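You operate a simulated robot arm through the tools that you are given. There is no shell and no other tool.

Carry out the task below with a simulated two-armed robot. There is one attempt and no reset: what you move stays moved.

## Task
Fetch the square tin with yellow lid and set it on the free slab right of left balance. Then put the carton marked pads on the top of the middle shelf under the hood. Then open the left door of left balance. Do these in the order given. Set down upright: square tin with yellow lid, carton marked pads.

The check looks at the end state, three seconds after you hand in, the way a careful person would. Anything else that was tipped, shoved, dropped, spilled or broken makes it a failure. A push-on lid holds only when it is set on centred and level and pressed home; a screw cap is set on level and turned clockwise until tight.

## Robot
Two 6-joint arms with fingered hands on one trunk, on a base that moves. Base frame: it is fixed to the floor where the robot stands at the start and does not move with it; the origin is under the middle of the robot, x ahead of it, y to its left, z up; the surface under the hand at the start is at about z = 0.82. Units: m, rad, N and s.
The left shoulder is at the start at [0.07, 0.168, 1.435], the right one opposite. With the tool pointing down near the work surface each hand reaches from about 0.38 to 0.64 m from the robot's upright axis, wherever it stands, measured 20 degrees to its own side. Places, roughly: carton marked pads [2.25, -2, 0.25]; free slab right of left balance (15x20 cm) [-1.44, 0.28, 0.8]; left door of left balance [-1.5, -0.1, 1]; square tin with yellow lid (6x6x9 cm) [0.5, 0, 0.9]; top of the middle shelf under the hood [0.6, -1.9, 0.4]. Payload 4 kg a hand.
The tool frame of a hand sits at the grasp point between the pads (the TCP): z along the fingers, y along the line on which they close. The tips reach 0.026 m beyond it. The gripper opens to 0.132 m; its body begins 0.073 m behind the TCP. The gripper is a hand of 3 fingers: y runs from the thumb to the fingers, the wrist lies at [0, 0, -0.224] in the tool frame, and closing takes about 1.5 s.
Orientation is told as [roll, pitch, yaw] about the base's x, y, z axes, in that order, counted from this pose: with the fingers straight down and closing along the base's y, the tool's x points along the base's -x, its y along +y and its z along -z.

## Interface
- The arms move only by the tool servo_tool. It takes "left_motion", "right_motion" or both (then of equal length, played together; a hand with none holds still); each is a list of rows, each an object of numbers (a shift or turn left out is 0, a gripper value left out holds the last): "dx", "dy", "dz": the shift along the base's x, y, z in m; "rx", "ry", "rz": the turn, a rotation vector about the base's x, y, z in rad. In form: [{"dx": .., "dy": .., "dz": .., "rx": .., "ry": .., "rz": ..}, ...]. A call has 1 to 20 rows; each row is the pose to reach, as a shift and turn from the pose commanded when the call began. "left_grip" and "right_grip" are, for a hand that has rows, the closure, from 0 (fully open) to 1 (shut), set as the call begins (left out, the last holds). Each row takes 0.2 s and may step no farther than 0.05 m and 0.15 rad from the row before; otherwise, or with a gripper value out of range, the whole call is refused. Where a pose cannot be reached the arm comes as near as it can. A force on the tool above 40 N (or 10 N above the force at the start of the call, whichever is more), or a blocked arm, ends the call early, and 0.2 s more pass. Each finger travels about 0.108 m/s and halts on what it meets, pressing with about 25 N; the grip force reading is that of the motor and also rises with nothing between the fingers. The clock runs only during rows and for 0.2 s after the last one: add rows that repeat a pose to give the fingers time. The reply holds the time, the measured pose of the TCP, the force on the tool along the base axes, the opening and the grip force, in the units named above and with some noise, with the torque about the TCP (base axes, N m) and any sound that the robot's microphone picked up, and new pictures: "pictures" is both (left out), scene, wrist or none (wrist: the cameras of the hands that moved).
- Cameras (640 x 400 px; columns grow to the right, rows downward): "scene" is now at [0.1101, -0.0137, 1.6461]; the picture's right is [-0.06, -1.00, 0.00], its down [-0.85, 0.05, -0.53] and it looks along [0.53, -0.03, -0.85] (base axes); focal length 273 px, centre (320, 200). "left" rides on the left gripper at [-0.062, 0.003, -0.092] in its tool frame; the picture's right is [-0.05, -1.00, 0.00], its down [0.83, -0.04, -0.56] and it looks along [0.55, -0.03, 0.83] (tool axes); focal length 230 px, centre (320, 200). "right" rides on the right gripper at [0.062, 0.003, -0.092] in its tool frame; the picture's right is [-0.05, 1.00, 0.00], its down [-0.83, -0.04, -0.56] and it looks along [-0.55, -0.03, 0.83] (tool axes); focal length 230 px, centre (320, 200). There is no depth. A picture from a camera that has moved, and an enlarged one, comes with that camera's place and axes in the base frame and with its lens. The place of the scene camera against the robot may be out by one fixed shift of up to 0.025 m in any direction.
- raise_lower(by): slides the trunk up (or, below 0, down) by that many m; the arms and the scene camera ride with it, the base frame stays. It gives what a move gives, with no picture.
- roll_base(legs): drives the robot by 1 to 6 legs, each [ahead, left, turn to the left] in m, m and rad, along the robot's own axes; the way and the turn of a leg run together, so that a leg with both is an arc; at most 1.5 m and 3.142 rad a leg. The arms and the cameras ride along, it lands a little off, and it stops where it bumps. It gives what a move gives, and a new picture of the scene camera.
- finger_targets(finger1, finger2, thumb_bend, hand): sets how far each is bent, from 0 (flat) to 1 (curled in); at 0.3 the hand is open as for a grip, at 0.7 the pads meet at the TCP. One left out holds its place. A second passes; each finger stops where it meets its share of the squeeze, and holds until it gets a number again. A gripper value or a shape takes the hand back. It gives what a move gives, with no picture; readings hold the bend of each and the force on the fingers (four entries, about 0 where the hand has none), thumb and palm.
- grasp_type(shape, hand): the hand has 3 fingers and takes this shape, open, in about a second: jaw (thumb against the fingers, like two jaws); tri (thumb and two fingers); tip (a fingertip pinch); poke (one finger out to press); point (the index stretched); flat (the hand flat); cup (the hand cupped); fist (a fist). The gripper value then closes the fingers along that shape, each until it touches; the sizes above hold for jaw. It gives what a move gives, with no picture.
- head_to(pan, tilt): turns the head with the scene camera to pan (to the left, within 1.501 rad either way) and tilt (down, from -0.506 to 1.204), counted from straight ahead of the robot. It gives what a move gives, and a new picture of the scene camera.
- inspect(camera, box): a new picture of the part [left, top, right, bottom] of that camera's present view, enlarged. The clock stands still meanwhile.
- finish_job(): hands the job in; it is judged then, once.

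Nothing tells you exact positions but the pictures and the camera data. Unless the task says otherwise, let go and move clear before handing in.

The tools are called after "Request:" as name(argument=value, ...) on one line, values as JSON. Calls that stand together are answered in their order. servo_tool: Moves the arms, as the interface text tells. Its arguments: {"type":"object","properties":{"left_motion":{"type":"array","items":{"type":"object","properties":{"dx":{"type":"number"},"dy":{"type":"number"},"dz":{"type":"number"},"rx":{"type":"number"},"ry":{"type":"number"},"rz":{"type":"number"}}}},"left_grip":{"type":"number"},"right_motion":{"type":"array","items":{"type":"object","properties":{"dx":{"type":"number"},"dy":{"type":"number"},"dz":{"type":"number"},"rx":{"type":"number"},"ry":{"type":"number"},"rz":{"type":"number"}}}},"right_grip":{"type":"number"},"pictures":{"type":"string","enum":["both","scene","wrist","none"]}},"required":[]} The other tools are called the same way: raise_lower (by) moves the trunk up or down; grasp_type (shape, hand) gives the hand a shape; finger_targets (finger1, finger2, thumb_bend, hand) moves the fingers one by one; roll_base (legs) drives the base; head_to (pan, tilt) turns the head that bears the scene camera; inspect (camera, box) takes an enlarged picture of a part of a camera's view; finish_job () hands the job in.

At the start:

```text
time: 0.0
left_tool_pos: [0.5682, 0.2921, 1.0705]
left_tcp_rot: [0.0, 0.001, 0.0]
left_force: [0.3, -0.7, 0.6]
left_wrist_torque: [-0.03, 0.0, -0.03]
left_gripper_width: 0.1314
left_grasp_force: 0.0
left_shape: jaw
left_bend: [0.3, 0.3, 0.3]
left_finger forces: [0.0, 0.0, 0.0, 0.1, 0.1, 0.0]
right_tool_pos: [0.4835, -0.2269, 0.9904]
right_tcp_rot: [-0.001, 0.0, 0.001]
right_force: [0.0, 0.9, -0.7]
right_wrist_torque: [-0.02, 0.03, 0.0]
right_gripper_width: 0.1317
right_grasp_force: 0.1
right_shape: jaw
right_bend: [0.3, 0.3, 0.3]
right_finger forces: [0.0, 0.0, 0.0, 0.0, 0.0, 0.0]
trunk travel left (down, up): [-0.881, 0.059]
robot x, y, heading: [0.0003, 0.0026, -0.006]
head pan, tilt (commanded): [-0.059, 1.016]
```

scene: 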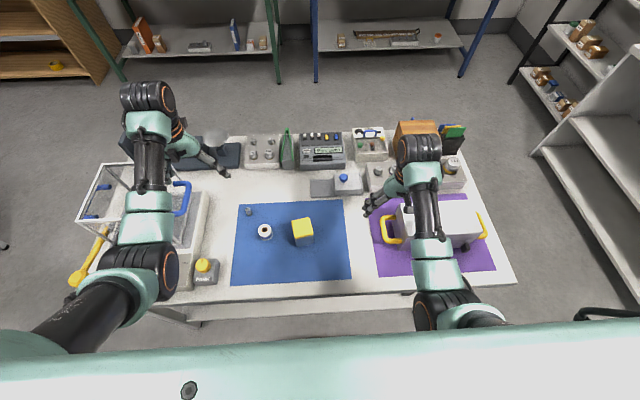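
right: 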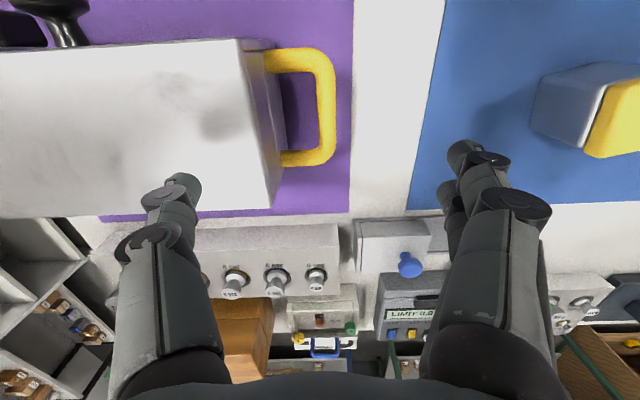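
left: 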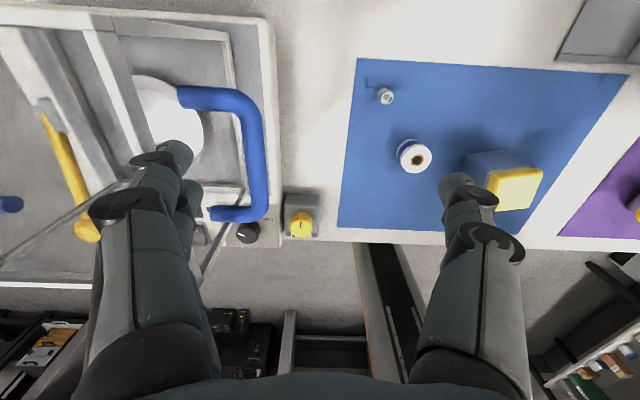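

I see the square tin with the yellow lid standing on the blue mat ahead of me, near [0.5, 0, 0.87]. Before moving anything I'll take a closer look at it.

Request:
inspect(camera="scene", box=[220, 180, 380, 280])

Request:
inspect(camera="left", box=[360, 80, 640, 255])

```text
4.00 times, centred on (300, 230) of scene
camera zoom: at [0.1101, -0.0137, 1.6461], right [-0.06, -1.0, 0.0], down [-0.85, 0.05, -0.53], along [0.53, -0.03, -0.85], focal length 1092 px, centre (400, 80)
```

zoom: 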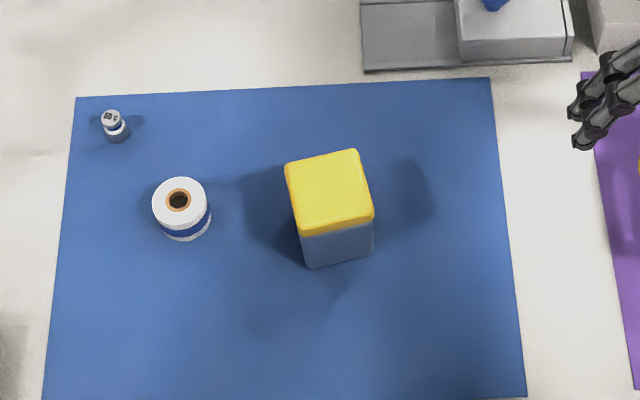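

```text
2.29 times, centred on (500, 168) of left
camera zoom: at [0.6302, 0.2935, 1.1622], right [0.05, -1.0, 0.0], down [-0.83, -0.04, 0.56], along [-0.55, -0.03, -0.83], focal length 526 px, centre (-91, 274)
```

zoom: 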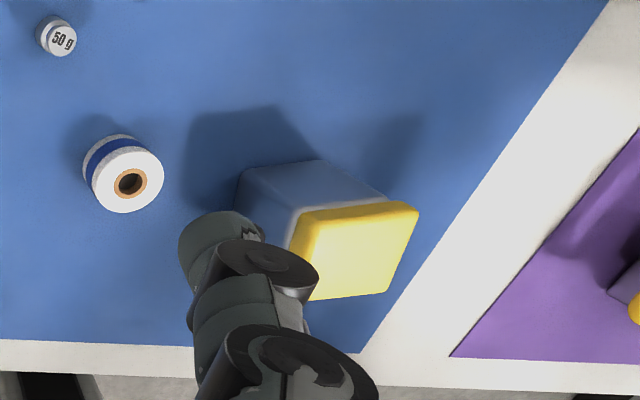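

The tin stands on the blue mat near [0.49, 0.03], turned by about +0.19 rad, with a reel to its left. I'll look to both sides before moving anything.

Request:
head_to(pan=1.5, tilt=0.5)

Request:
head_to(pan=-1.5, tilt=0.5)

```text
time: 1.6
left_tool_pos: [0.5683, 0.292, 1.0706]
left_tcp_rot: [0.0, 0.001, -0.001]
left_force: [0.1, -0.4, 0.2]
left_wrist_torque: [0.0, -0.02, 0.0]
left_gripper_width: 0.1319
left_grasp_force: 0.0
left_shape: jaw
left_bend: [0.3, 0.3, 0.3]
left_finger forces: [0.1, 0.1, 0.0, 0.0, 0.1, 0.0]
right_tool_pos: [0.4825, -0.2262, 0.99]
right_tcp_rot: [0.0, 0.0, 0.0]
right_force: [0.2, 0.1, -0.2]
right_wrist_torque: [0.01, 0.02, 0.04]
right_gripper_width: 0.1317
right_grasp_force: 0.1
right_shape: jaw
right_bend: [0.3, 0.3, 0.3]
right_finger forces: [0.0, 0.0, 0.1, 0.1, 0.0, 0.1]
trunk travel left (down, up): [-0.881, 0.059]
robot x, y, heading: [-0.0007, 0.0017, -0.005]
head pan, tilt (commanded): [1.499, 0.499]
camera scene: at [0.0481, 0.0811, 1.6883], right [1.0, -0.07, 0.0], down [-0.03, -0.48, -0.88], along [0.06, 0.88, -0.48], focal length 273 px, centre (320, 200)
```

scene: 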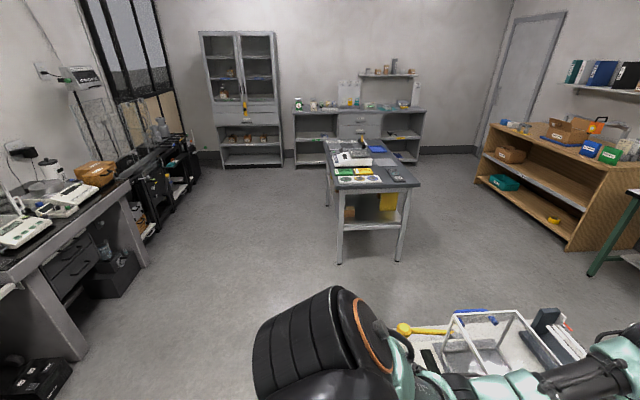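

```text
time: 4.2
left_tool_pos: [0.5685, 0.2916, 1.0706]
left_tcp_rot: [0.001, 0.001, 0.0]
left_force: [0.1, 0.7, -0.3]
left_wrist_torque: [0.01, 0.02, 0.01]
left_gripper_width: 0.1316
left_grasp_force: 0.1
left_shape: jaw
left_bend: [0.3, 0.3, 0.3]
left_finger forces: [0.1, 0.0, 0.0, 0.0, 0.0, 0.0]
right_tool_pos: [0.4823, -0.2261, 0.9898]
right_tcp_rot: [0.001, 0.0, 0.0]
right_force: [0.3, 0.9, 0.5]
right_wrist_torque: [0.01, 0.02, -0.02]
right_gripper_width: 0.1319
right_grasp_force: 0.0
right_shape: jaw
right_bend: [0.3, 0.3, 0.3]
right_finger forces: [0.0, 0.0, 0.1, 0.0, 0.0, 0.1]
trunk travel left (down, up): [-0.881, 0.059]
robot x, y, heading: [-0.0023, 0.004, -0.001]
head pan, tilt (commanded): [-1.499, 0.499]
camera scene: at [0.048, -0.1004, 1.6883], right [-1.0, -0.07, 0.0], down [-0.03, 0.48, -0.88], along [0.06, -0.88, -0.48], focal length 273 px, centre (320, 200)
```

scene: 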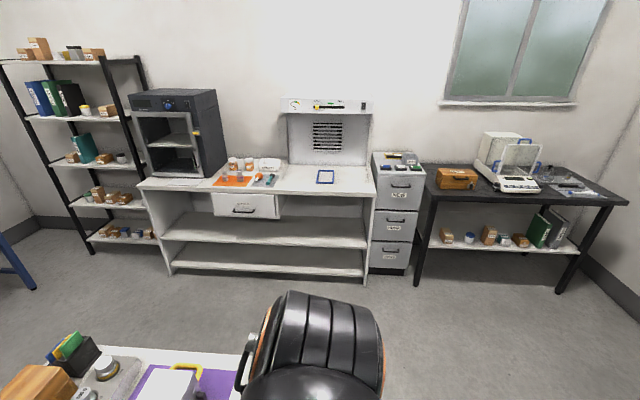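

The hood bench with its shelves is to my right, and the rack with cartons is at its far left end. The balance table is behind me. First I'll bring the right hand over the tin to get a closer sight of it.

Request:
head_to(pan=0, tilt=1.0)

Request:
servo_tool(right_motion=[{"dz": 0.04}, {"dz": 0.06, "dy": 0.04, "rz": 0.06}, {"dz": 0.06, "dy": 0.085, "rz": 0.12}, {"dz": 0.06, "dy": 0.13, "rz": 0.19}, {"dz": 0.06, "dy": 0.175, "rz": 0.19}, {"dz": 0.06, "dy": 0.21, "rz": 0.19}, {"dz": 0.06, "dy": 0.24, "rz": 0.19}, {"dz": 0.06, "dy": 0.24, "rz": 0.19}], right_grip=0)

```text
time: 5.8
left_tool_pos: [0.5682, 0.2911, 1.0698]
left_tcp_rot: [-0.002, 0.001, 0.002]
left_force: [0.6, -0.9, 0.3]
left_wrist_torque: [-0.02, 0.02, 0.06]
left_gripper_width: 0.1318
left_grasp_force: 0.0
left_shape: jaw
left_bend: [0.3, 0.3, 0.3]
left_finger forces: [0.1, 0.0, 0.0, 0.1, 0.0, 0.0]
right_tool_pos: [0.483, -0.2271, 0.9902]
right_tcp_rot: [0.001, 0.001, -0.001]
right_force: [0.2, -0.3, -0.1]
right_wrist_torque: [-0.01, -0.01, 0.02]
right_gripper_width: 0.1318
right_grasp_force: 0.1
right_shape: jaw
right_bend: [0.3, 0.3, 0.3]
right_finger forces: [0.1, 0.0, 0.1, 0.0, 0.0, 0.0]
trunk travel left (down, up): [-0.881, 0.059]
robot x, y, heading: [-0.0005, -0.0032, -0.004]
head pan, tilt (commanded): [0.0, 1.0]
camera scene: at [0.1112, -0.0097, 1.6472], right [0.0, -1.0, 0.0], down [-0.84, 0.0, -0.54], along [0.54, 0.0, -0.84], focal length 273 px, centre (320, 200)
```

scene: 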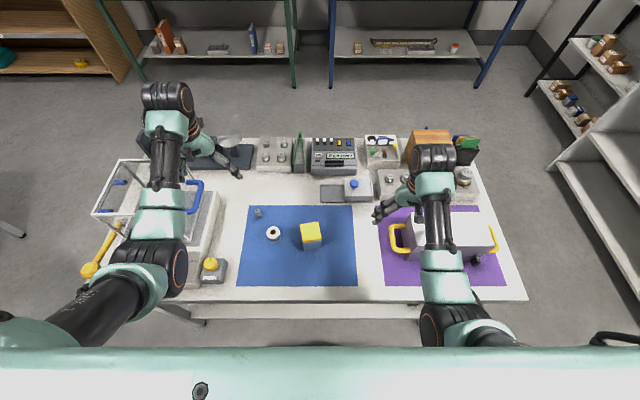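

```text
time: 6.8
left_tool_pos: [0.5678, 0.2898, 1.0707]
left_tcp_rot: [0.002, 0.0, -0.002]
left_force: [-0.4, 0.1, 0.5]
left_wrist_torque: [0.01, -0.01, 0.03]
left_gripper_width: 0.1319
left_grasp_force: 0.1
left_shape: jaw
left_bend: [0.3, 0.3, 0.3]
left_finger forces: [0.1, 0.0, 0.0, 0.1, 0.0, 0.1]
right_tool_pos: [0.4922, -0.2245, 1.0332]
right_tcp_rot: [-0.197, 0.018, 0.09]
right_force: [0.4, 0.1, -0.7]
right_wrist_torque: [0.01, 0.01, 0.02]
right_gripper_width: 0.1318
right_grasp_force: 0.1
right_shape: jaw
right_bend: [0.3, 0.3, 0.3]
right_finger forces: [0.0, 0.1, 0.0, 0.1, 0.0, 0.0]
right hand out of reach, approached as far as the arm can: row 1, 2, 3, 4
trunk travel left (down, up): [-0.881, 0.059]
robot x, y, heading: [0.0, 0.0022, -0.003]
head pan, tilt (commanded): [0.0, 1.0]
stopped in row 4 (right hand): the arm was blocked; the commanded pose is now the measured one
camera scene: at [0.1111, -0.0126, 1.6472], right [0.0, -1.0, 0.0], down [-0.84, 0.0, -0.54], along [0.54, 0.0, -0.84], focal length 273 px, centre (320, 200)
camera right: at [0.4315, -0.2083, 1.1243], right [-0.04, 0.98, -0.2], down [0.83, 0.14, 0.54], along [0.55, -0.14, -0.82], focal length 230 px, centre (320, 200)
```

scene: 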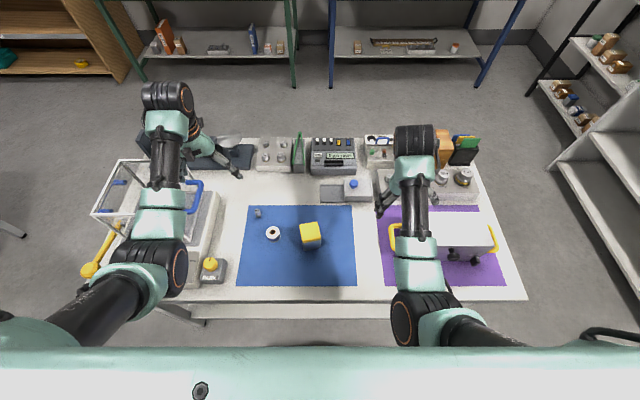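
right: 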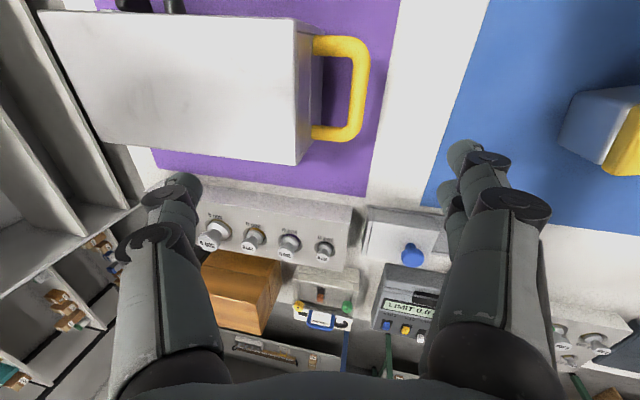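

The right hand was already at its inner reach limit, so lifting it stopped the arm with a slight tilt; nothing was touched. I'll level the hand again a little farther out and then bring it over the tin.

Request:
servo_tool(right_motion=[{"dx": 0.03, "dz": -0.01}, {"dx": 0.05, "dz": -0.02, "rx": 0.1, "rz": -0.04}, {"dx": 0.05, "dz": -0.03, "rx": 0.197, "rz": -0.09}, {"dx": 0.05, "dz": -0.03, "rx": 0.197, "rz": -0.09}], pictures="scene")

```text
time: 7.8
left_tool_pos: [0.5681, 0.2932, 1.0699]
left_tcp_rot: [0.001, -0.001, 0.001]
left_force: [-0.6, 0.6, 0.4]
left_wrist_torque: [-0.02, 0.02, -0.02]
left_gripper_width: 0.132
left_grasp_force: 0.1
left_shape: jaw
left_bend: [0.3, 0.3, 0.3]
left_finger forces: [0.0, 0.0, 0.0, 0.0, 0.0, 0.0]
right_tool_pos: [0.543, -0.2216, 1.0056]
right_tcp_rot: [0.002, 0.01, 0.005]
right_force: [0.5, 0.5, 0.9]
right_wrist_torque: [0.0, 0.0, -0.03]
right_gripper_width: 0.132
right_grasp_force: 0.1
right_shape: jaw
right_bend: [0.3, 0.3, 0.3]
right_finger forces: [0.0, 0.1, 0.0, 0.1, 0.0, 0.0]
trunk travel left (down, up): [-0.881, 0.059]
robot x, y, heading: [0.0023, -0.0035, 0.004]
head pan, tilt (commanded): [0.0, 1.0]
camera scene: at [0.1113, -0.0085, 1.6472], right [0.0, -1.0, 0.0], down [-0.84, 0.0, -0.54], along [0.54, 0.0, -0.84], focal length 273 px, centre (320, 200)
```

scene: 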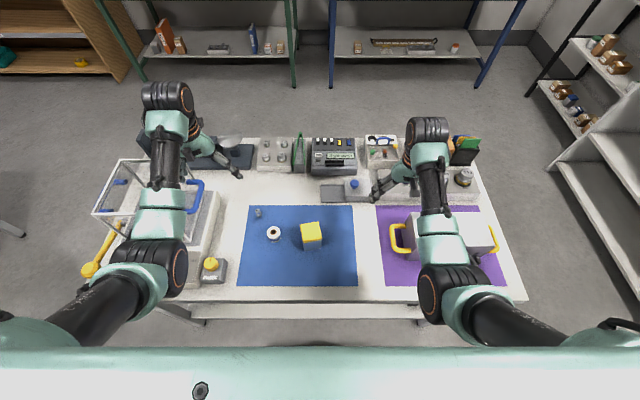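

The hand is level again. I'll back the base up by 6 cm so the tin falls in the middle of the reach.

Request:
roll_base(legs=[[-0.06, 0, 0]])

```text
time: 8.8
left_tool_pos: [0.5154, 0.2931, 1.0658]
left_tcp_rot: [0.001, 0.007, 0.002]
left_force: [-0.3, -0.1, 0.4]
left_wrist_torque: [-0.01, 0.07, 0.03]
left_gripper_width: 0.1318
left_grasp_force: 0.1
left_shape: jaw
left_bend: [0.3, 0.3, 0.3]
left_finger forces: [0.0, 0.0, 0.1, 0.0, 0.0, 0.0]
right_tool_pos: [0.4881, -0.222, 1.0009]
right_tcp_rot: [0.001, 0.017, 0.005]
right_force: [0.4, -0.3, -0.4]
right_wrist_torque: [0.0, 0.03, -0.02]
right_gripper_width: 0.132
right_grasp_force: 0.1
right_shape: jaw
right_bend: [0.3, 0.3, 0.3]
right_finger forces: [0.0, 0.1, 0.0, 0.0, 0.0, 0.1]
trunk travel left (down, up): [-0.881, 0.059]
robot x, y, heading: [-0.0621, 0.002, 0.002]
head pan, tilt (commanded): [0.0, 1.0]
camera scene: at [0.0609, -0.0096, 1.6462], right [0.0, -1.0, 0.0], down [-0.85, 0.0, -0.53], along [0.53, 0.0, -0.85], focal length 273 px, centre (320, 200)
```

scene: 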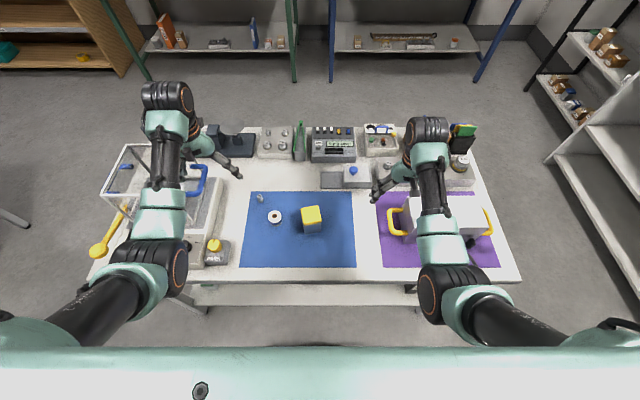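

Now I'll move the right hand over the tin, turning to match its yaw and staying above it.

Request:
servo_tool(right_motion=[{"dy": 0.04, "dz": 0.01, "rz": 0.05}, {"dy": 0.085, "dz": 0.02, "rz": 0.1}, {"dy": 0.13, "dz": 0.02, "rz": 0.15}, {"dy": 0.175, "dz": 0.02, "rz": 0.19}, {"dy": 0.215, "dz": 0.02, "rz": 0.19}, {"dy": 0.25, "dz": 0.02, "rz": 0.19}, {"dy": 0.25, "dz": 0.02, "rz": 0.19}, {"dy": 0.25, "dz": 0.02, "rz": 0.19}])

```text
time: 9.8
left_tool_pos: [0.5087, 0.2918, 1.0689]
left_tcp_rot: [-0.001, 0.002, 0.0]
left_force: [0.2, 1.1, 0.1]
left_wrist_torque: [-0.05, 0.02, 0.01]
left_gripper_width: 0.1319
left_grasp_force: 0.1
left_shape: jaw
left_bend: [0.3, 0.3, 0.3]
left_finger forces: [0.0, 0.0, 0.0, 0.0, 0.0, 0.0]
right_tool_pos: [0.5008, -0.1471, 1.0043]
right_tcp_rot: [-0.124, 0.035, 0.118]
right_force: [0.3, -0.2, -1.2]
right_wrist_torque: [-0.01, 0.0, 0.01]
right_gripper_width: 0.1319
right_grasp_force: 0.0
right_shape: jaw
right_bend: [0.3, 0.3, 0.3]
right_finger forces: [0.0, 0.1, 0.0, 0.0, 0.1, 0.1]
right hand out of reach, approached as far as the arm can: row 4, 5
trunk travel left (down, up): [-0.881, 0.059]
robot x, y, heading: [-0.0599, -0.0008, 0.0]
head pan, tilt (commanded): [0.0, 1.0]
stopped in row 5 (right hand): the arm was blocked; the commanded pose is now the measured one
camera scene: at [0.0526, -0.0088, 1.647], right [0.0, -1.0, 0.0], down [-0.84, 0.0, -0.54], along [0.54, 0.0, -0.84], focal length 273 px, centre (320, 200)
camera right: at [0.4415, -0.1399, 1.0967], right [-0.07, 0.99, -0.12], down [0.84, 0.12, 0.53], along [0.54, -0.07, -0.84], focal length 230 px, centre (320, 200)
```

scene: 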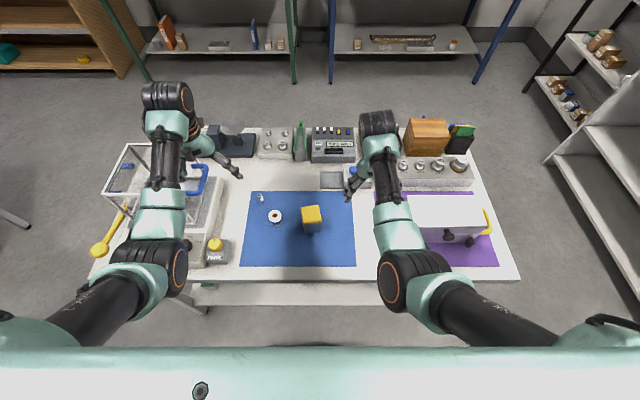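
right: 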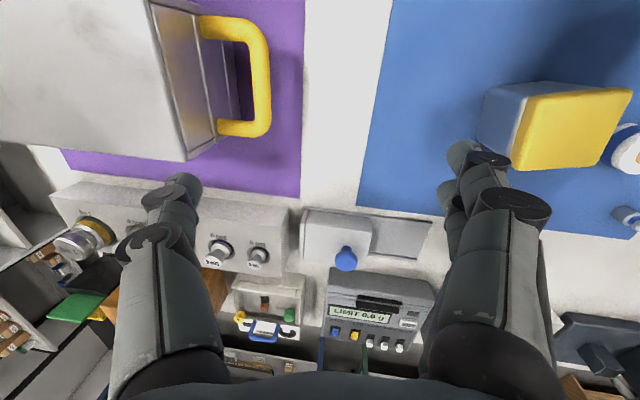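

The right arm can't reach that far inward, so the left hand will take the tin. I put the purple-mat box's top at z≈0.93, so the right hand at 1.0 clears it. I'll straighten the right hand, then sidestep right so the tin lies in front of the left hand.

Request:
servo_tool(right_motion=[{"dy": -0.02, "dz": 0.01, "rx": 0.06, "ry": -0.02, "rz": -0.06}, {"dy": -0.04, "dz": 0.02, "rx": 0.124, "ry": -0.035, "rz": -0.118}, {"dy": -0.04, "dz": 0.02, "rx": 0.124, "ry": -0.035, "rz": -0.118}, {"dy": -0.04, "dz": 0.03, "rx": 0.124, "ry": -0.035, "rz": -0.118}], pictures="none")

Request:
roll_base(legs=[[0.0, -0.165, 0]])

```text
time: 10.8
left_tool_pos: [0.5078, 0.2922, 1.0701]
left_tcp_rot: [-0.002, 0.001, 0.001]
left_force: [0.3, 0.0, -1.4]
left_wrist_torque: [0.03, 0.0, 0.0]
left_gripper_width: 0.1319
left_grasp_force: 0.0
left_shape: jaw
left_bend: [0.3, 0.3, 0.3]
left_finger forces: [0.0, 0.1, 0.1, 0.1, 0.1, 0.0]
right_tool_pos: [0.499, -0.1885, 1.0348]
right_tcp_rot: [0.001, -0.009, 0.001]
right_force: [-1.1, 0.8, -0.8]
right_wrist_torque: [0.02, 0.0, 0.01]
right_gripper_width: 0.1319
right_grasp_force: 0.1
right_shape: jaw
right_bend: [0.3, 0.3, 0.3]
right_finger forces: [0.0, 0.0, 0.1, 0.0, 0.1, 0.1]
trunk travel left (down, up): [-0.881, 0.059]
robot x, y, heading: [-0.0622, -0.0004, -0.002]
head pan, tilt (commanded): [0.0, 1.0]
```

```text
time: 12.3
left_tool_pos: [0.5079, 0.1265, 1.0688]
left_tcp_rot: [-0.001, 0.001, -0.003]
left_force: [0.1, -0.4, 0.2]
left_wrist_torque: [-0.03, 0.01, -0.01]
left_gripper_width: 0.1316
left_grasp_force: 0.0
left_shape: jaw
left_bend: [0.3, 0.3, 0.3]
left_finger forces: [0.0, 0.1, 0.0, 0.0, 0.0, 0.0]
right_tool_pos: [0.4991, -0.3564, 1.0351]
right_tcp_rot: [0.001, -0.009, 0.0]
right_force: [-0.3, 0.4, -0.8]
right_wrist_torque: [-0.01, -0.01, -0.02]
right_gripper_width: 0.132
right_grasp_force: 0.0
right_shape: jaw
right_bend: [0.3, 0.3, 0.3]
right_finger forces: [0.1, 0.0, 0.0, 0.0, 0.1, 0.0]
trunk travel left (down, up): [-0.881, 0.059]
robot x, y, heading: [-0.0622, -0.169, -0.002]
head pan, tilt (commanded): [0.0, 1.0]
camera scene: at [0.0506, -0.1744, 1.6472], right [0.0, -1.0, 0.0], down [-0.84, 0.0, -0.54], along [0.54, 0.0, -0.84], focal length 273 px, centre (320, 200)
```

scene: 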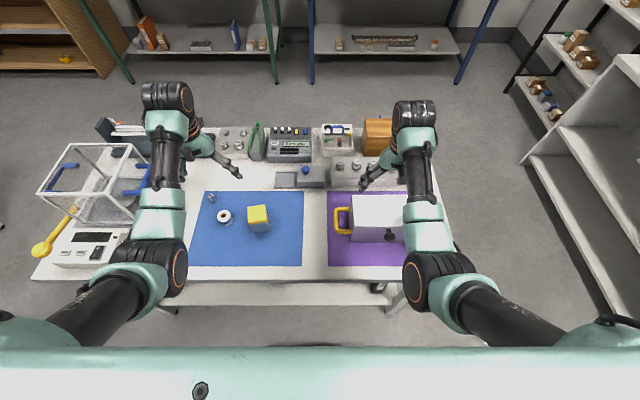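

The left hand is now just left of the tin and well above it. I'll move over the tin, turn to its yaw and look with the wrist camera.

Request:
servo_tool(left_motion=[{"dy": -0.03, "rz": 0.07, "dz": -0.01}, {"dy": -0.06, "dx": -0.01, "rz": 0.14, "dz": -0.02}, {"dy": -0.09, "dx": -0.018, "rz": 0.19, "dz": -0.04}, {"dy": -0.09, "dx": -0.018, "rz": 0.19, "dz": -0.05}, {"dy": -0.09, "dx": -0.018, "rz": 0.19, "dz": -0.05}], left_grip=0)

```text
time: 13.5
left_tool_pos: [0.4908, 0.0336, 1.0201]
left_tcp_rot: [-0.001, 0.001, 0.189]
left_force: [1.1, 0.1, 0.7]
left_wrist_torque: [0.0, -0.02, 0.02]
left_gripper_width: 0.1319
left_grasp_force: 0.1
left_shape: jaw
left_bend: [0.3, 0.3, 0.3]
left_finger forces: [0.1, 0.0, 0.0, 0.0, 0.1, 0.1]
right_tool_pos: [0.4992, -0.3574, 1.0352]
right_tcp_rot: [0.002, -0.008, 0.0]
right_force: [-0.4, 0.9, 0.2]
right_wrist_torque: [-0.02, 0.0, 0.02]
right_gripper_width: 0.132
right_grasp_force: 0.0
right_shape: jaw
right_bend: [0.3, 0.3, 0.3]
right_finger forces: [0.1, 0.0, 0.1, 0.0, 0.0, 0.0]
trunk travel left (down, up): [-0.881, 0.059]
robot x, y, heading: [-0.0593, -0.1684, -0.004]
head pan, tilt (commanded): [0.0, 1.0]
camera scene: at [0.0504, -0.1778, 1.6472], right [0.0, -1.0, 0.0], down [-0.84, 0.0, -0.54], along [0.54, 0.0, -0.84], focal length 273 px, centre (320, 200)
camera left: at [0.5499, 0.0461, 1.112], right [0.24, -0.97, 0.0], down [-0.81, -0.2, 0.56], along [-0.54, -0.13, -0.83], focal length 230 px, centre (320, 200)
```

scene: 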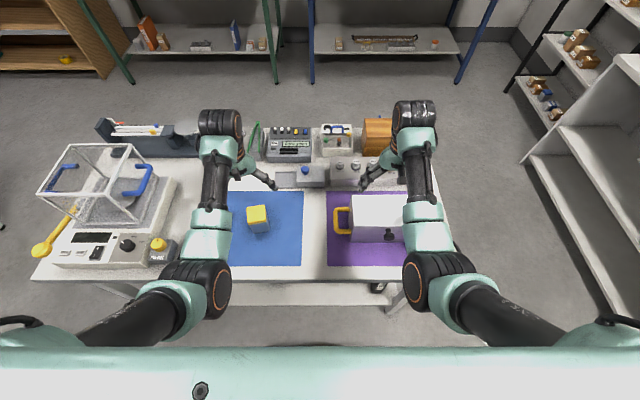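
left: 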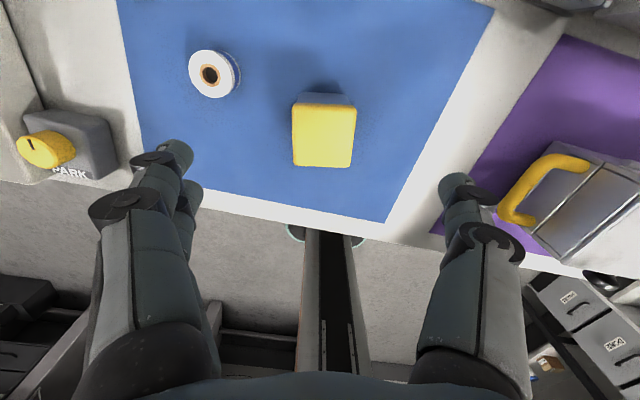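

The wrist view puts the tin at about [0.487, 0.028], well lined up with the hand. I'll close the fingers partway to stay clear of the reel and centre over the tin.

Request:
servo_tool(left_motion=[{"dx": -0.003, "dy": -0.004, "rz": 0.01}, {"dx": -0.003, "dy": -0.004, "dz": -0.02, "rz": 0.01}, {"dx": -0.003, "dy": -0.004, "dz": -0.04, "rz": 0.01}, {"dx": -0.003, "dy": -0.004, "dz": -0.04, "rz": 0.01}, {"dx": -0.003, "dy": -0.004, "dz": -0.04, "rz": 0.01}], left_grip=0.25)

```text
time: 14.7
left_tool_pos: [0.4868, 0.0292, 0.979]
left_tcp_rot: [0.0, 0.0, 0.2]
left_force: [-0.3, -1.0, 0.5]
left_wrist_torque: [-0.02, 0.02, 0.03]
left_gripper_width: 0.0993
left_grasp_force: 0.1
left_shape: jaw
left_bend: [0.63, 0.63, 0.6]
left_finger forces: [0.1, 0.0, 0.0, 0.1, 0.0, 0.1]
right_tool_pos: [0.4981, -0.3581, 1.0354]
right_tcp_rot: [0.001, -0.01, -0.001]
right_force: [-0.6, 0.0, 1.1]
right_wrist_torque: [-0.03, 0.03, -0.02]
right_gripper_width: 0.1319
right_grasp_force: 0.1
right_shape: jaw
right_bend: [0.3, 0.3, 0.3]
right_finger forces: [0.0, 0.0, 0.0, 0.1, 0.0, 0.0]
trunk travel left (down, up): [-0.881, 0.059]
robot x, y, heading: [-0.0617, -0.1649, -0.005]
head pan, tilt (commanded): [0.0, 1.0]
camera scene: at [0.0505, -0.1787, 1.6472], right [0.0, -1.0, 0.0], down [-0.84, 0.0, -0.54], along [0.54, 0.0, -0.84], focal length 273 px, centre (320, 200)
camera left: at [0.5473, 0.0426, 1.0707], right [0.25, -0.97, 0.0], down [-0.81, -0.21, 0.56], along [-0.54, -0.14, -0.83], focal length 230 px, centre (320, 200)
```

scene: 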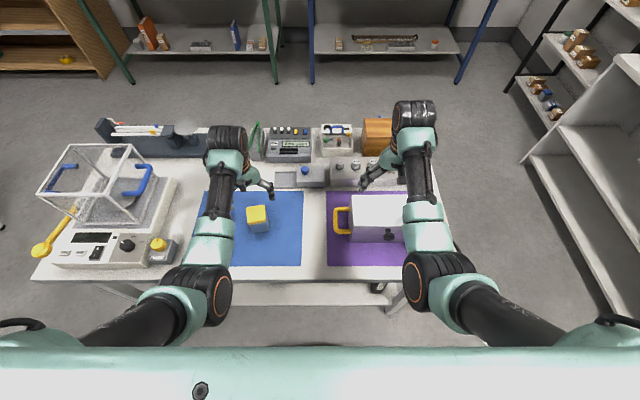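
left: 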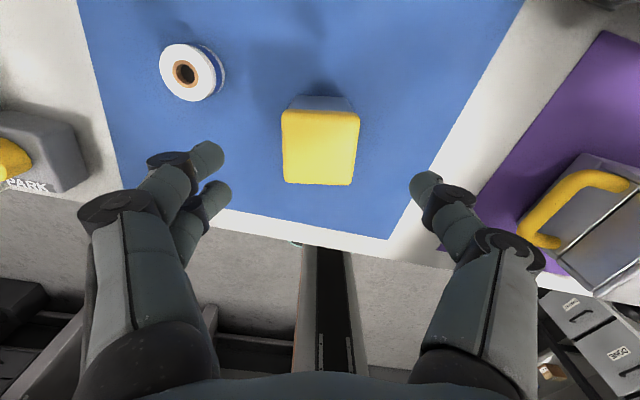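

The tin is centred between the fingers. I'm descending to grasp height, with the pads on the body below the lid.

Request:
servo_tool(left_motion=[{"dy": -0.002, "dz": -0.03}, {"dy": -0.002, "dz": -0.06}, {"dy": -0.002, "dz": -0.085}, {"dy": -0.002, "dz": -0.105}, {"dy": -0.002, "dz": -0.112}, {"dy": -0.002, "dz": -0.112}], left_grip=0.25)

```text
time: 16.1
left_tool_pos: [0.4886, 0.028, 0.8687]
left_tcp_rot: [0.0, 0.0, 0.198]
left_force: [0.4, 0.5, 1.0]
left_wrist_torque: [-0.01, 0.04, 0.01]
left_gripper_width: 0.0994
left_grasp_force: 0.0
left_shape: jaw
left_bend: [0.63, 0.63, 0.6]
left_finger forces: [0.0, 0.1, 0.0, 0.0, 0.0, 0.0]
right_tool_pos: [0.4994, -0.3588, 1.0346]
right_tcp_rot: [0.001, -0.01, 0.001]
right_force: [0.6, 0.8, 0.1]
right_wrist_torque: [0.03, 0.0, 0.04]
right_gripper_width: 0.1319
right_grasp_force: 0.0
right_shape: jaw
right_bend: [0.3, 0.3, 0.3]
right_finger forces: [0.0, 0.0, 0.1, 0.0, 0.0, 0.0]
trunk travel left (down, up): [-0.881, 0.059]
robot x, y, heading: [-0.0631, -0.1677, -0.001]
head pan, tilt (commanded): [0.0, 1.0]
camera scene: at [0.0504, -0.1788, 1.6472], right [0.0, -1.0, 0.0], down [-0.84, 0.0, -0.54], along [0.54, 0.0, -0.84], focal length 273 px, centre (320, 200)
camera left: at [0.5478, 0.0406, 0.9598], right [0.25, -0.97, 0.0], down [-0.81, -0.21, 0.56], along [-0.54, -0.14, -0.83], focal length 230 px, centre (320, 200)
```

scene: 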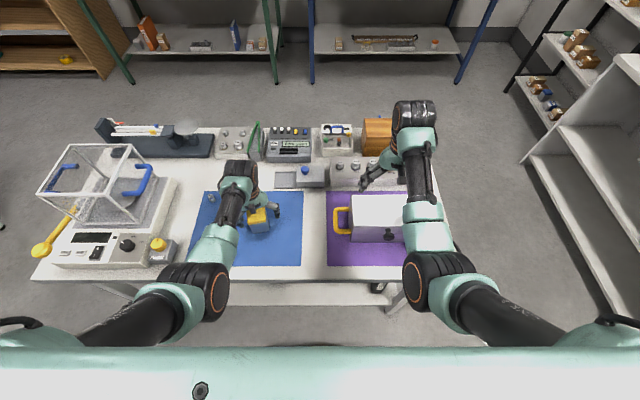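
left: 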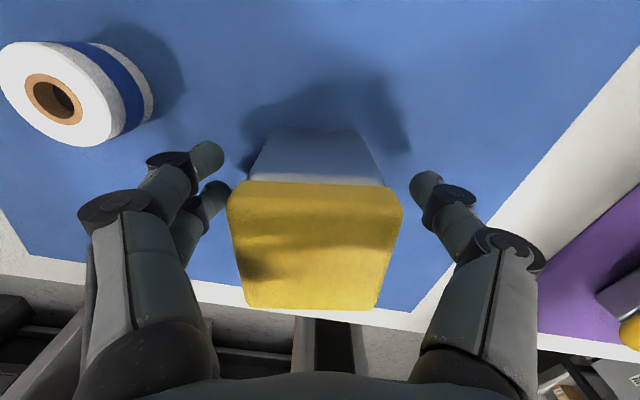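

The fingers are on either side of the tin with nothing touching. I'm closing the grip.

Request:
servo_tool(left_motion=[{}, {}, {}, {}, {}, {}, {}, {}], left_grip=1, pictures="wrist")

```text
time: 17.9
left_tool_pos: [0.4867, 0.0275, 0.8672]
left_tcp_rot: [0.0, 0.0, 0.199]
left_force: [0.6, -0.3, -0.4]
left_wrist_torque: [-0.01, 0.01, -0.01]
left_gripper_width: 0.0495
left_grasp_force: 25.5
left_shape: jaw
left_bend: [0.73, 0.73, 0.7]
left_finger forces: [11.3, 11.4, 0.0, 0.0, 22.7, 0.0]
right_tool_pos: [0.4991, -0.3584, 1.0344]
right_tcp_rot: [0.001, -0.01, 0.0]
right_force: [0.4, -0.3, 0.3]
right_wrist_torque: [-0.04, 0.0, -0.02]
right_gripper_width: 0.1318
right_grasp_force: 0.0
right_shape: jaw
right_bend: [0.3, 0.3, 0.3]
right_finger forces: [0.0, 0.0, 0.0, 0.1, 0.0, 0.0]
trunk travel left (down, up): [-0.881, 0.059]
robot x, y, heading: [-0.058, -0.1701, -0.001]
head pan, tilt (commanded): [0.0, 1.0]
camera left: at [0.548, 0.0407, 0.9597], right [0.25, -0.97, 0.0], down [-0.81, -0.21, 0.56], along [-0.54, -0.14, -0.83], focal length 230 px, centre (320, 200)
```

left: 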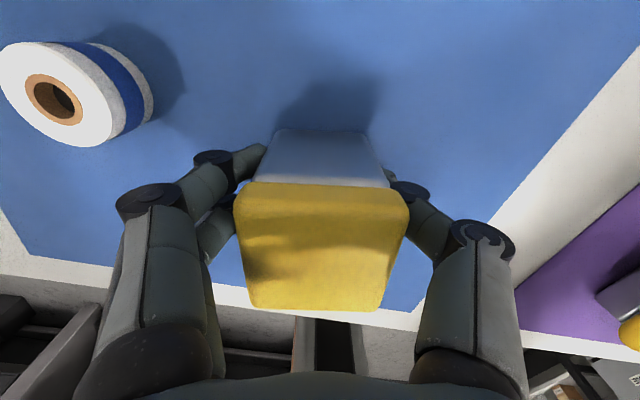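

The grip is firm at about 23 N on each side. I'm lifting straight up.

Request:
servo_tool(left_motion=[{"dz": 0.01}, {"dz": 0.03}, {"dz": 0.06}, {"dz": 0.1}, {"dz": 0.14}, {"dz": 0.17}, {"dz": 0.19}, {"dz": 0.19}])

```text
time: 19.7
left_tool_pos: [0.4881, 0.0255, 1.0551]
left_tcp_rot: [0.001, -0.003, 0.201]
left_force: [0.2, -1.3, -0.9]
left_wrist_torque: [-0.01, -0.03, -0.01]
left_gripper_width: 0.0498
left_grasp_force: 24.3
left_shape: jaw
left_bend: [0.73, 0.73, 0.7]
left_finger forces: [11.3, 11.3, 0.0, 0.0, 22.8, 0.0]
left hand out of reach, approached as far as the arm can: row 7, 8
right_tool_pos: [0.4997, -0.3585, 1.0348]
right_tcp_rot: [0.004, -0.01, 0.0]
right_force: [-0.3, 0.0, 1.2]
right_wrist_torque: [-0.02, 0.0, 0.01]
right_gripper_width: 0.132
right_grasp_force: 0.1
right_shape: jaw
right_bend: [0.3, 0.3, 0.3]
right_finger forces: [0.1, 0.0, 0.0, 0.0, 0.0, 0.1]
trunk travel left (down, up): [-0.881, 0.059]
robot x, y, heading: [-0.0605, -0.1637, -0.005]
head pan, tilt (commanded): [0.0, 1.0]
camera scene: at [0.0508, -0.1786, 1.6472], right [0.0, -1.0, 0.0], down [-0.84, 0.0, -0.54], along [0.54, 0.0, -0.84], focal length 273 px, centre (320, 200)
camera left: at [0.5482, 0.039, 1.1466], right [0.25, -0.97, 0.0], down [-0.81, -0.21, 0.55], along [-0.54, -0.14, -0.83], focal length 230 px, centre (320, 200)
```

scene: 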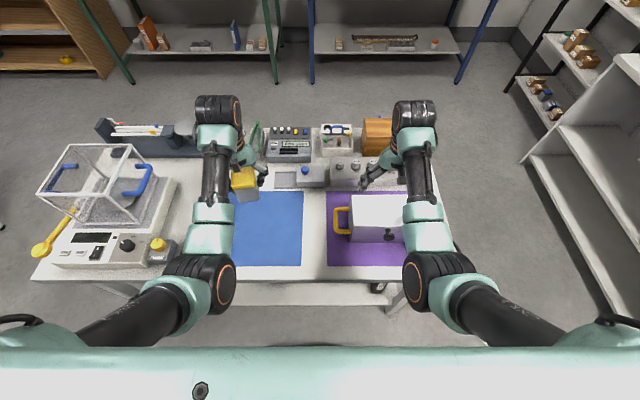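
left: 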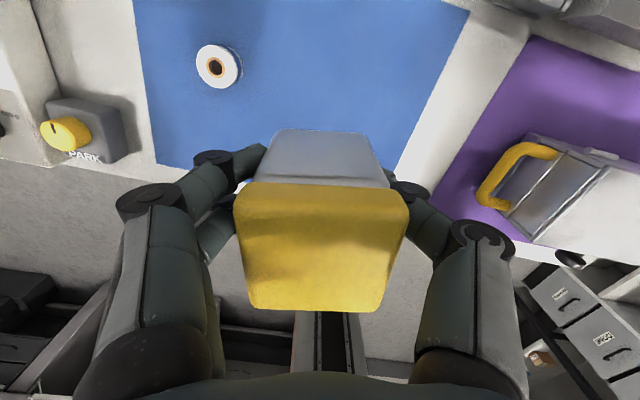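

The tin is held cleanly at z≈1.055. Next I'll back away from the bench, turn a quarter left and look toward the balance table.

Request:
roll_base(legs=[[-0.38, 0, 0]])

Request:
head_to(pan=1.4, tilt=0.6)

```text
time: 22.1
left_tool_pos: [0.1139, 0.0253, 1.054]
left_tcp_rot: [0.0, 0.0, 0.197]
left_force: [0.7, 0.4, -1.1]
left_wrist_torque: [0.02, 0.04, 0.0]
left_gripper_width: 0.0499
left_grasp_force: 25.1
left_shape: jaw
left_bend: [0.73, 0.73, 0.7]
left_finger forces: [11.3, 11.3, 0.0, 0.1, 22.6, 0.0]
right_tool_pos: [0.1236, -0.3576, 1.033]
right_tcp_rot: [0.002, -0.008, -0.001]
right_force: [0.2, -0.5, -0.1]
right_wrist_torque: [-0.01, 0.0, 0.01]
right_gripper_width: 0.132
right_grasp_force: 0.1
right_shape: jaw
right_bend: [0.3, 0.3, 0.3]
right_finger forces: [0.0, 0.0, 0.0, 0.0, 0.0, 0.0]
trunk travel left (down, up): [-0.881, 0.059]
robot x, y, heading: [-0.4362, -0.1672, -0.004]
head pan, tilt (commanded): [0.0, 1.0]
camera scene: at [-0.323, -0.1776, 1.647], right [0.0, -1.0, 0.0], down [-0.84, 0.0, -0.54], along [0.54, 0.0, -0.84], focal length 273 px, centre (320, 200)
```

scene: 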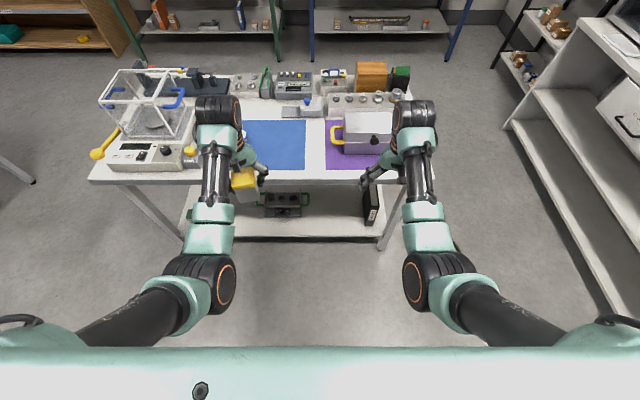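

```text
time: 23.6
left_tool_pos: [0.1119, 0.0254, 1.0534]
left_tcp_rot: [-0.001, 0.0, 0.197]
left_force: [-0.2, 0.4, -0.8]
left_wrist_torque: [-0.03, 0.0, 0.02]
left_gripper_width: 0.0496
left_grasp_force: 24.8
left_shape: jaw
left_bend: [0.73, 0.73, 0.7]
left_finger forces: [11.3, 11.2, 0.0, 0.0, 22.7, 0.0]
right_tool_pos: [0.1227, -0.3574, 1.0348]
right_tcp_rot: [0.003, -0.009, -0.001]
right_force: [-0.8, -0.4, 0.0]
right_wrist_torque: [0.0, 0.05, -0.01]
right_gripper_width: 0.1317
right_grasp_force: 0.0
right_shape: jaw
right_bend: [0.3, 0.3, 0.3]
right_finger forces: [0.1, 0.0, 0.1, 0.0, 0.0, 0.1]
trunk travel left (down, up): [-0.881, 0.059]
robot x, y, heading: [-0.4382, -0.1673, -0.005]
head pan, tilt (commanded): [1.4, 0.6]
camera scene: at [-0.3797, -0.0903, 1.6792], right [0.98, -0.18, 0.0], down [-0.1, -0.56, -0.82], along [0.14, 0.81, -0.57], focal length 273 px, centre (320, 200)
```

scene: 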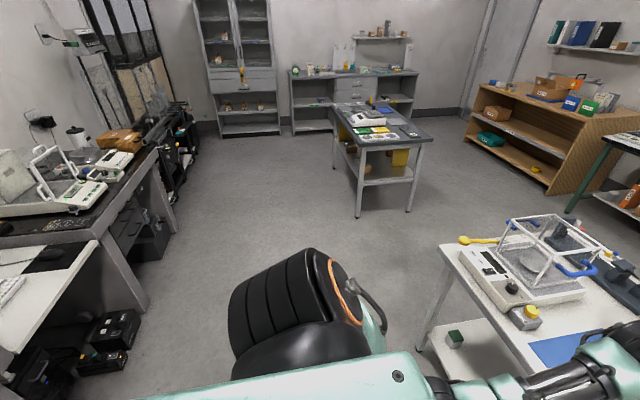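

The tables along the back wall have their front edge at about x≈-1.27, so there's room to turn here. I'll turn left by half a turn and look at the balance table.

Request:
roll_base(legs=[[0, 0, 1.571], [0, 0, 1.571]])

Request:
head_to(pan=0, tilt=0.6)

```text
time: 31.7
left_tool_pos: [-0.9825, -0.3726, 1.0542]
left_tcp_rot: [0.0, -0.001, -2.923]
left_force: [0.5, -0.1, -1.3]
left_wrist_torque: [-0.03, 0.01, 0.02]
left_gripper_width: 0.0495
left_grasp_force: 25.3
left_shape: jaw
left_bend: [0.73, 0.73, 0.7]
left_finger forces: [11.3, 11.3, 0.0, 0.0, 22.6, 0.1]
right_tool_pos: [-1.0001, 0.0105, 1.0348]
right_tcp_rot: [0.002, -0.008, -3.124]
right_force: [-0.2, 0.6, 0.4]
right_wrist_torque: [-0.02, 0.01, 0.0]
right_gripper_width: 0.1321
right_grasp_force: 0.1
right_shape: jaw
right_bend: [0.3, 0.3, 0.3]
right_finger forces: [0.1, 0.0, 0.0, 0.0, 0.0, 0.0]
trunk travel left (down, up): [-0.881, 0.059]
robot x, y, heading: [-0.4382, -0.1652, -3.122]
head pan, tilt (commanded): [1.4, 0.6]
camera scene: at [-0.5096, -0.2653, 1.6792], right [-0.99, 0.15, 0.0], down [0.09, 0.56, -0.83], along [-0.13, -0.82, -0.56], focal length 273 px, centre (320, 200)
```

scene: 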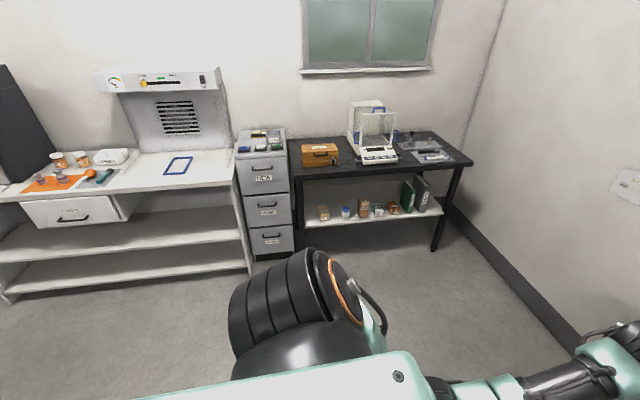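

```text
time: 33.2
left_tool_pos: [-0.9813, -0.3724, 1.0541]
left_tcp_rot: [0.0, -0.002, -2.922]
left_force: [0.2, -1.8, -1.5]
left_wrist_torque: [0.03, 0.04, -0.01]
left_gripper_width: 0.0498
left_grasp_force: 24.9
left_shape: jaw
left_bend: [0.73, 0.73, 0.7]
left_finger forces: [11.2, 11.2, 0.0, 0.0, 22.6, 0.1]
right_tool_pos: [-1.0006, 0.0107, 1.034]
right_tcp_rot: [0.002, -0.008, -3.12]
right_force: [-0.3, 0.1, 0.8]
right_wrist_torque: [0.01, 0.0, -0.04]
right_gripper_width: 0.1317
right_grasp_force: 0.0
right_shape: jaw
right_bend: [0.3, 0.3, 0.3]
right_finger forces: [0.0, 0.0, 0.0, 0.0, 0.1, 0.1]
trunk travel left (down, up): [-0.881, 0.059]
robot x, y, heading: [-0.433, -0.1693, -3.124]
head pan, tilt (commanded): [0.0, 0.6]
camera scene: at [-0.5845, -0.1798, 1.6792], right [-0.02, 1.0, 0.0], down [0.57, 0.01, -0.82], along [-0.82, -0.02, -0.57], focal length 273 px, centre (320, 200)
```

scene: 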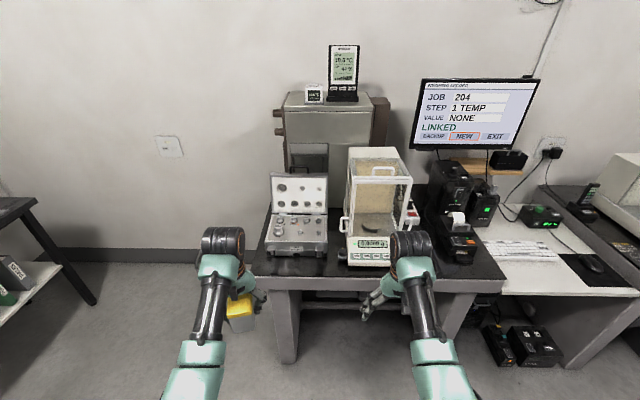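

The left balance stands ahead, with a weight set on its left and a printer and screen on its right. I'll take a closer look at it.

Request:
inspect(camera="scene", box=[250, 140, 450, 265])

Request:
inspect(camera="scene", box=[380, 140, 560, 310])

Request:
inspect(camera="right", box=[0, 0, 640, 400])

Request:
inspect(camera="left", box=[0, 0, 640, 400])

```text
3.20 times, centred on (350, 202) of scene
camera zoom: at [-0.5845, -0.1798, 1.6792], right [-0.02, 1.0, 0.0], down [0.57, 0.01, -0.82], along [-0.82, -0.02, -0.57], focal length 874 px, centre (224, 192)
```

zoom: 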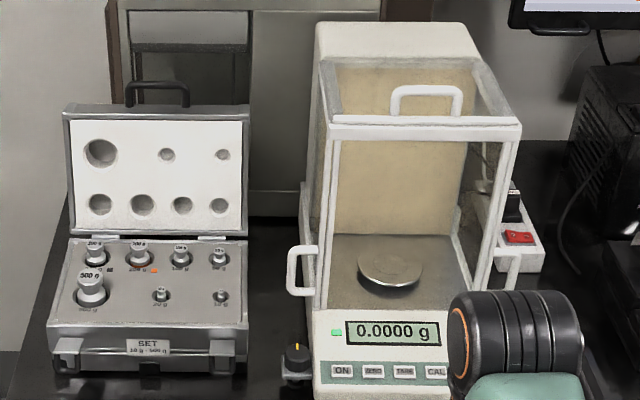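

```text
2.35 times, centred on (470, 225) of scene
camera zoom: at [-0.5845, -0.1798, 1.6792], right [-0.02, 1.0, 0.0], down [0.57, 0.01, -0.82], along [-0.82, -0.02, -0.57], focal length 642 px, centre (-33, 141)
```

zoom: 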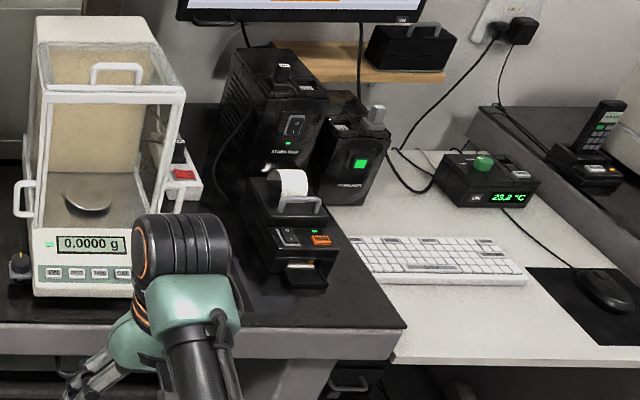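

```text
1.00 times, centred on (320, 200) of right (not enlarged: the box is as wide or as high as the picture)
camera zoom: at [-0.9375, 0.0103, 1.1253], right [-0.03, -1.0, 0.0], down [-0.83, 0.03, 0.56], along [-0.56, 0.02, -0.83], focal length 230 px, centre (320, 200)
```

zoom: 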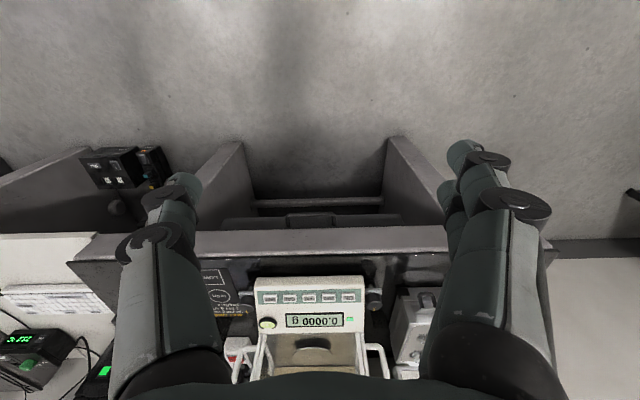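

```text
1.00 times, centred on (320, 200) of left (not enlarged: the box is as wide or as high as the picture)
camera zoom: at [-1.0401, -0.3909, 1.1463], right [-0.27, 0.96, 0.0], down [0.8, 0.22, 0.55], along [0.53, 0.15, -0.83], focal length 230 px, centre (320, 200)
```

zoom: 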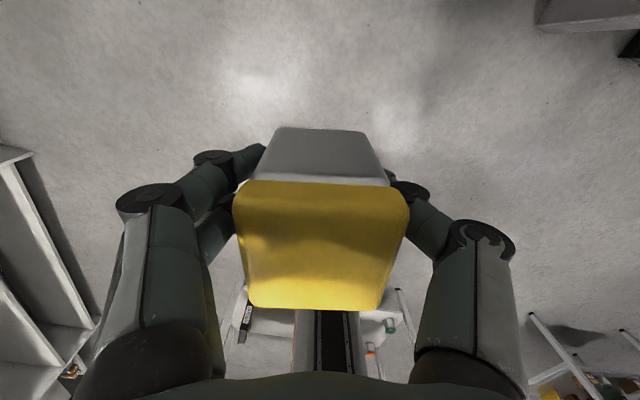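

The balance has side doors with white handles, and a dark marked plate shows to its right. I'll zoom in on the wrist view of that plate.

Request:
inspect(camera="right", box=[160, 220, 480, 400])

Request:
inspect(camera="scene", box=[400, 190, 500, 300])

```text
2.00 times, centred on (320, 310) of right
camera zoom: at [-0.9375, 0.0103, 1.1253], right [-0.03, -1.0, 0.0], down [-0.83, 0.03, 0.56], along [-0.56, 0.02, -0.83], focal length 460 px, centre (320, -20)
```

zoom: 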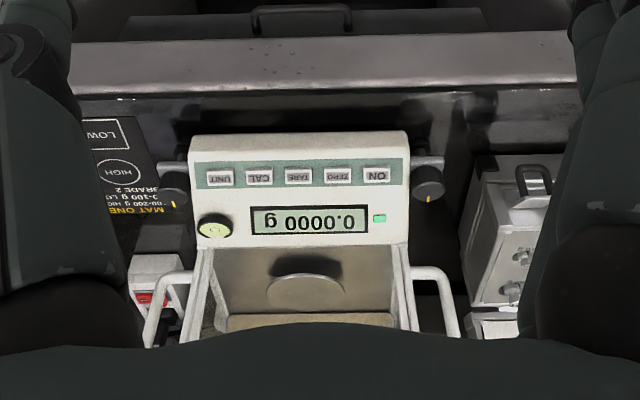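

```text
3.64 times, centred on (450, 245) of scene
camera zoom: at [-0.5845, -0.1798, 1.6792], right [-0.02, 1.0, 0.0], down [0.57, 0.01, -0.82], along [-0.82, -0.02, -0.57], focal length 993 px, centre (-153, 36)
```

zoom: 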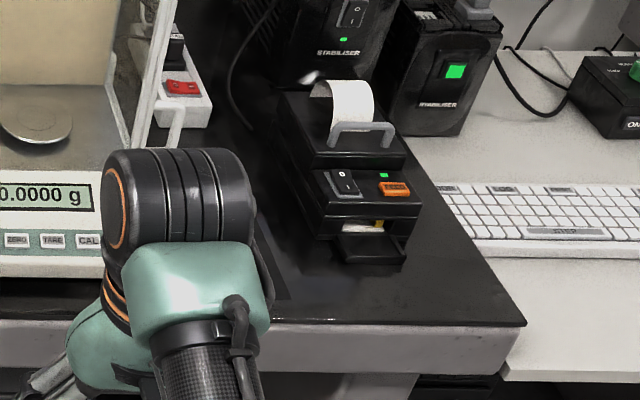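

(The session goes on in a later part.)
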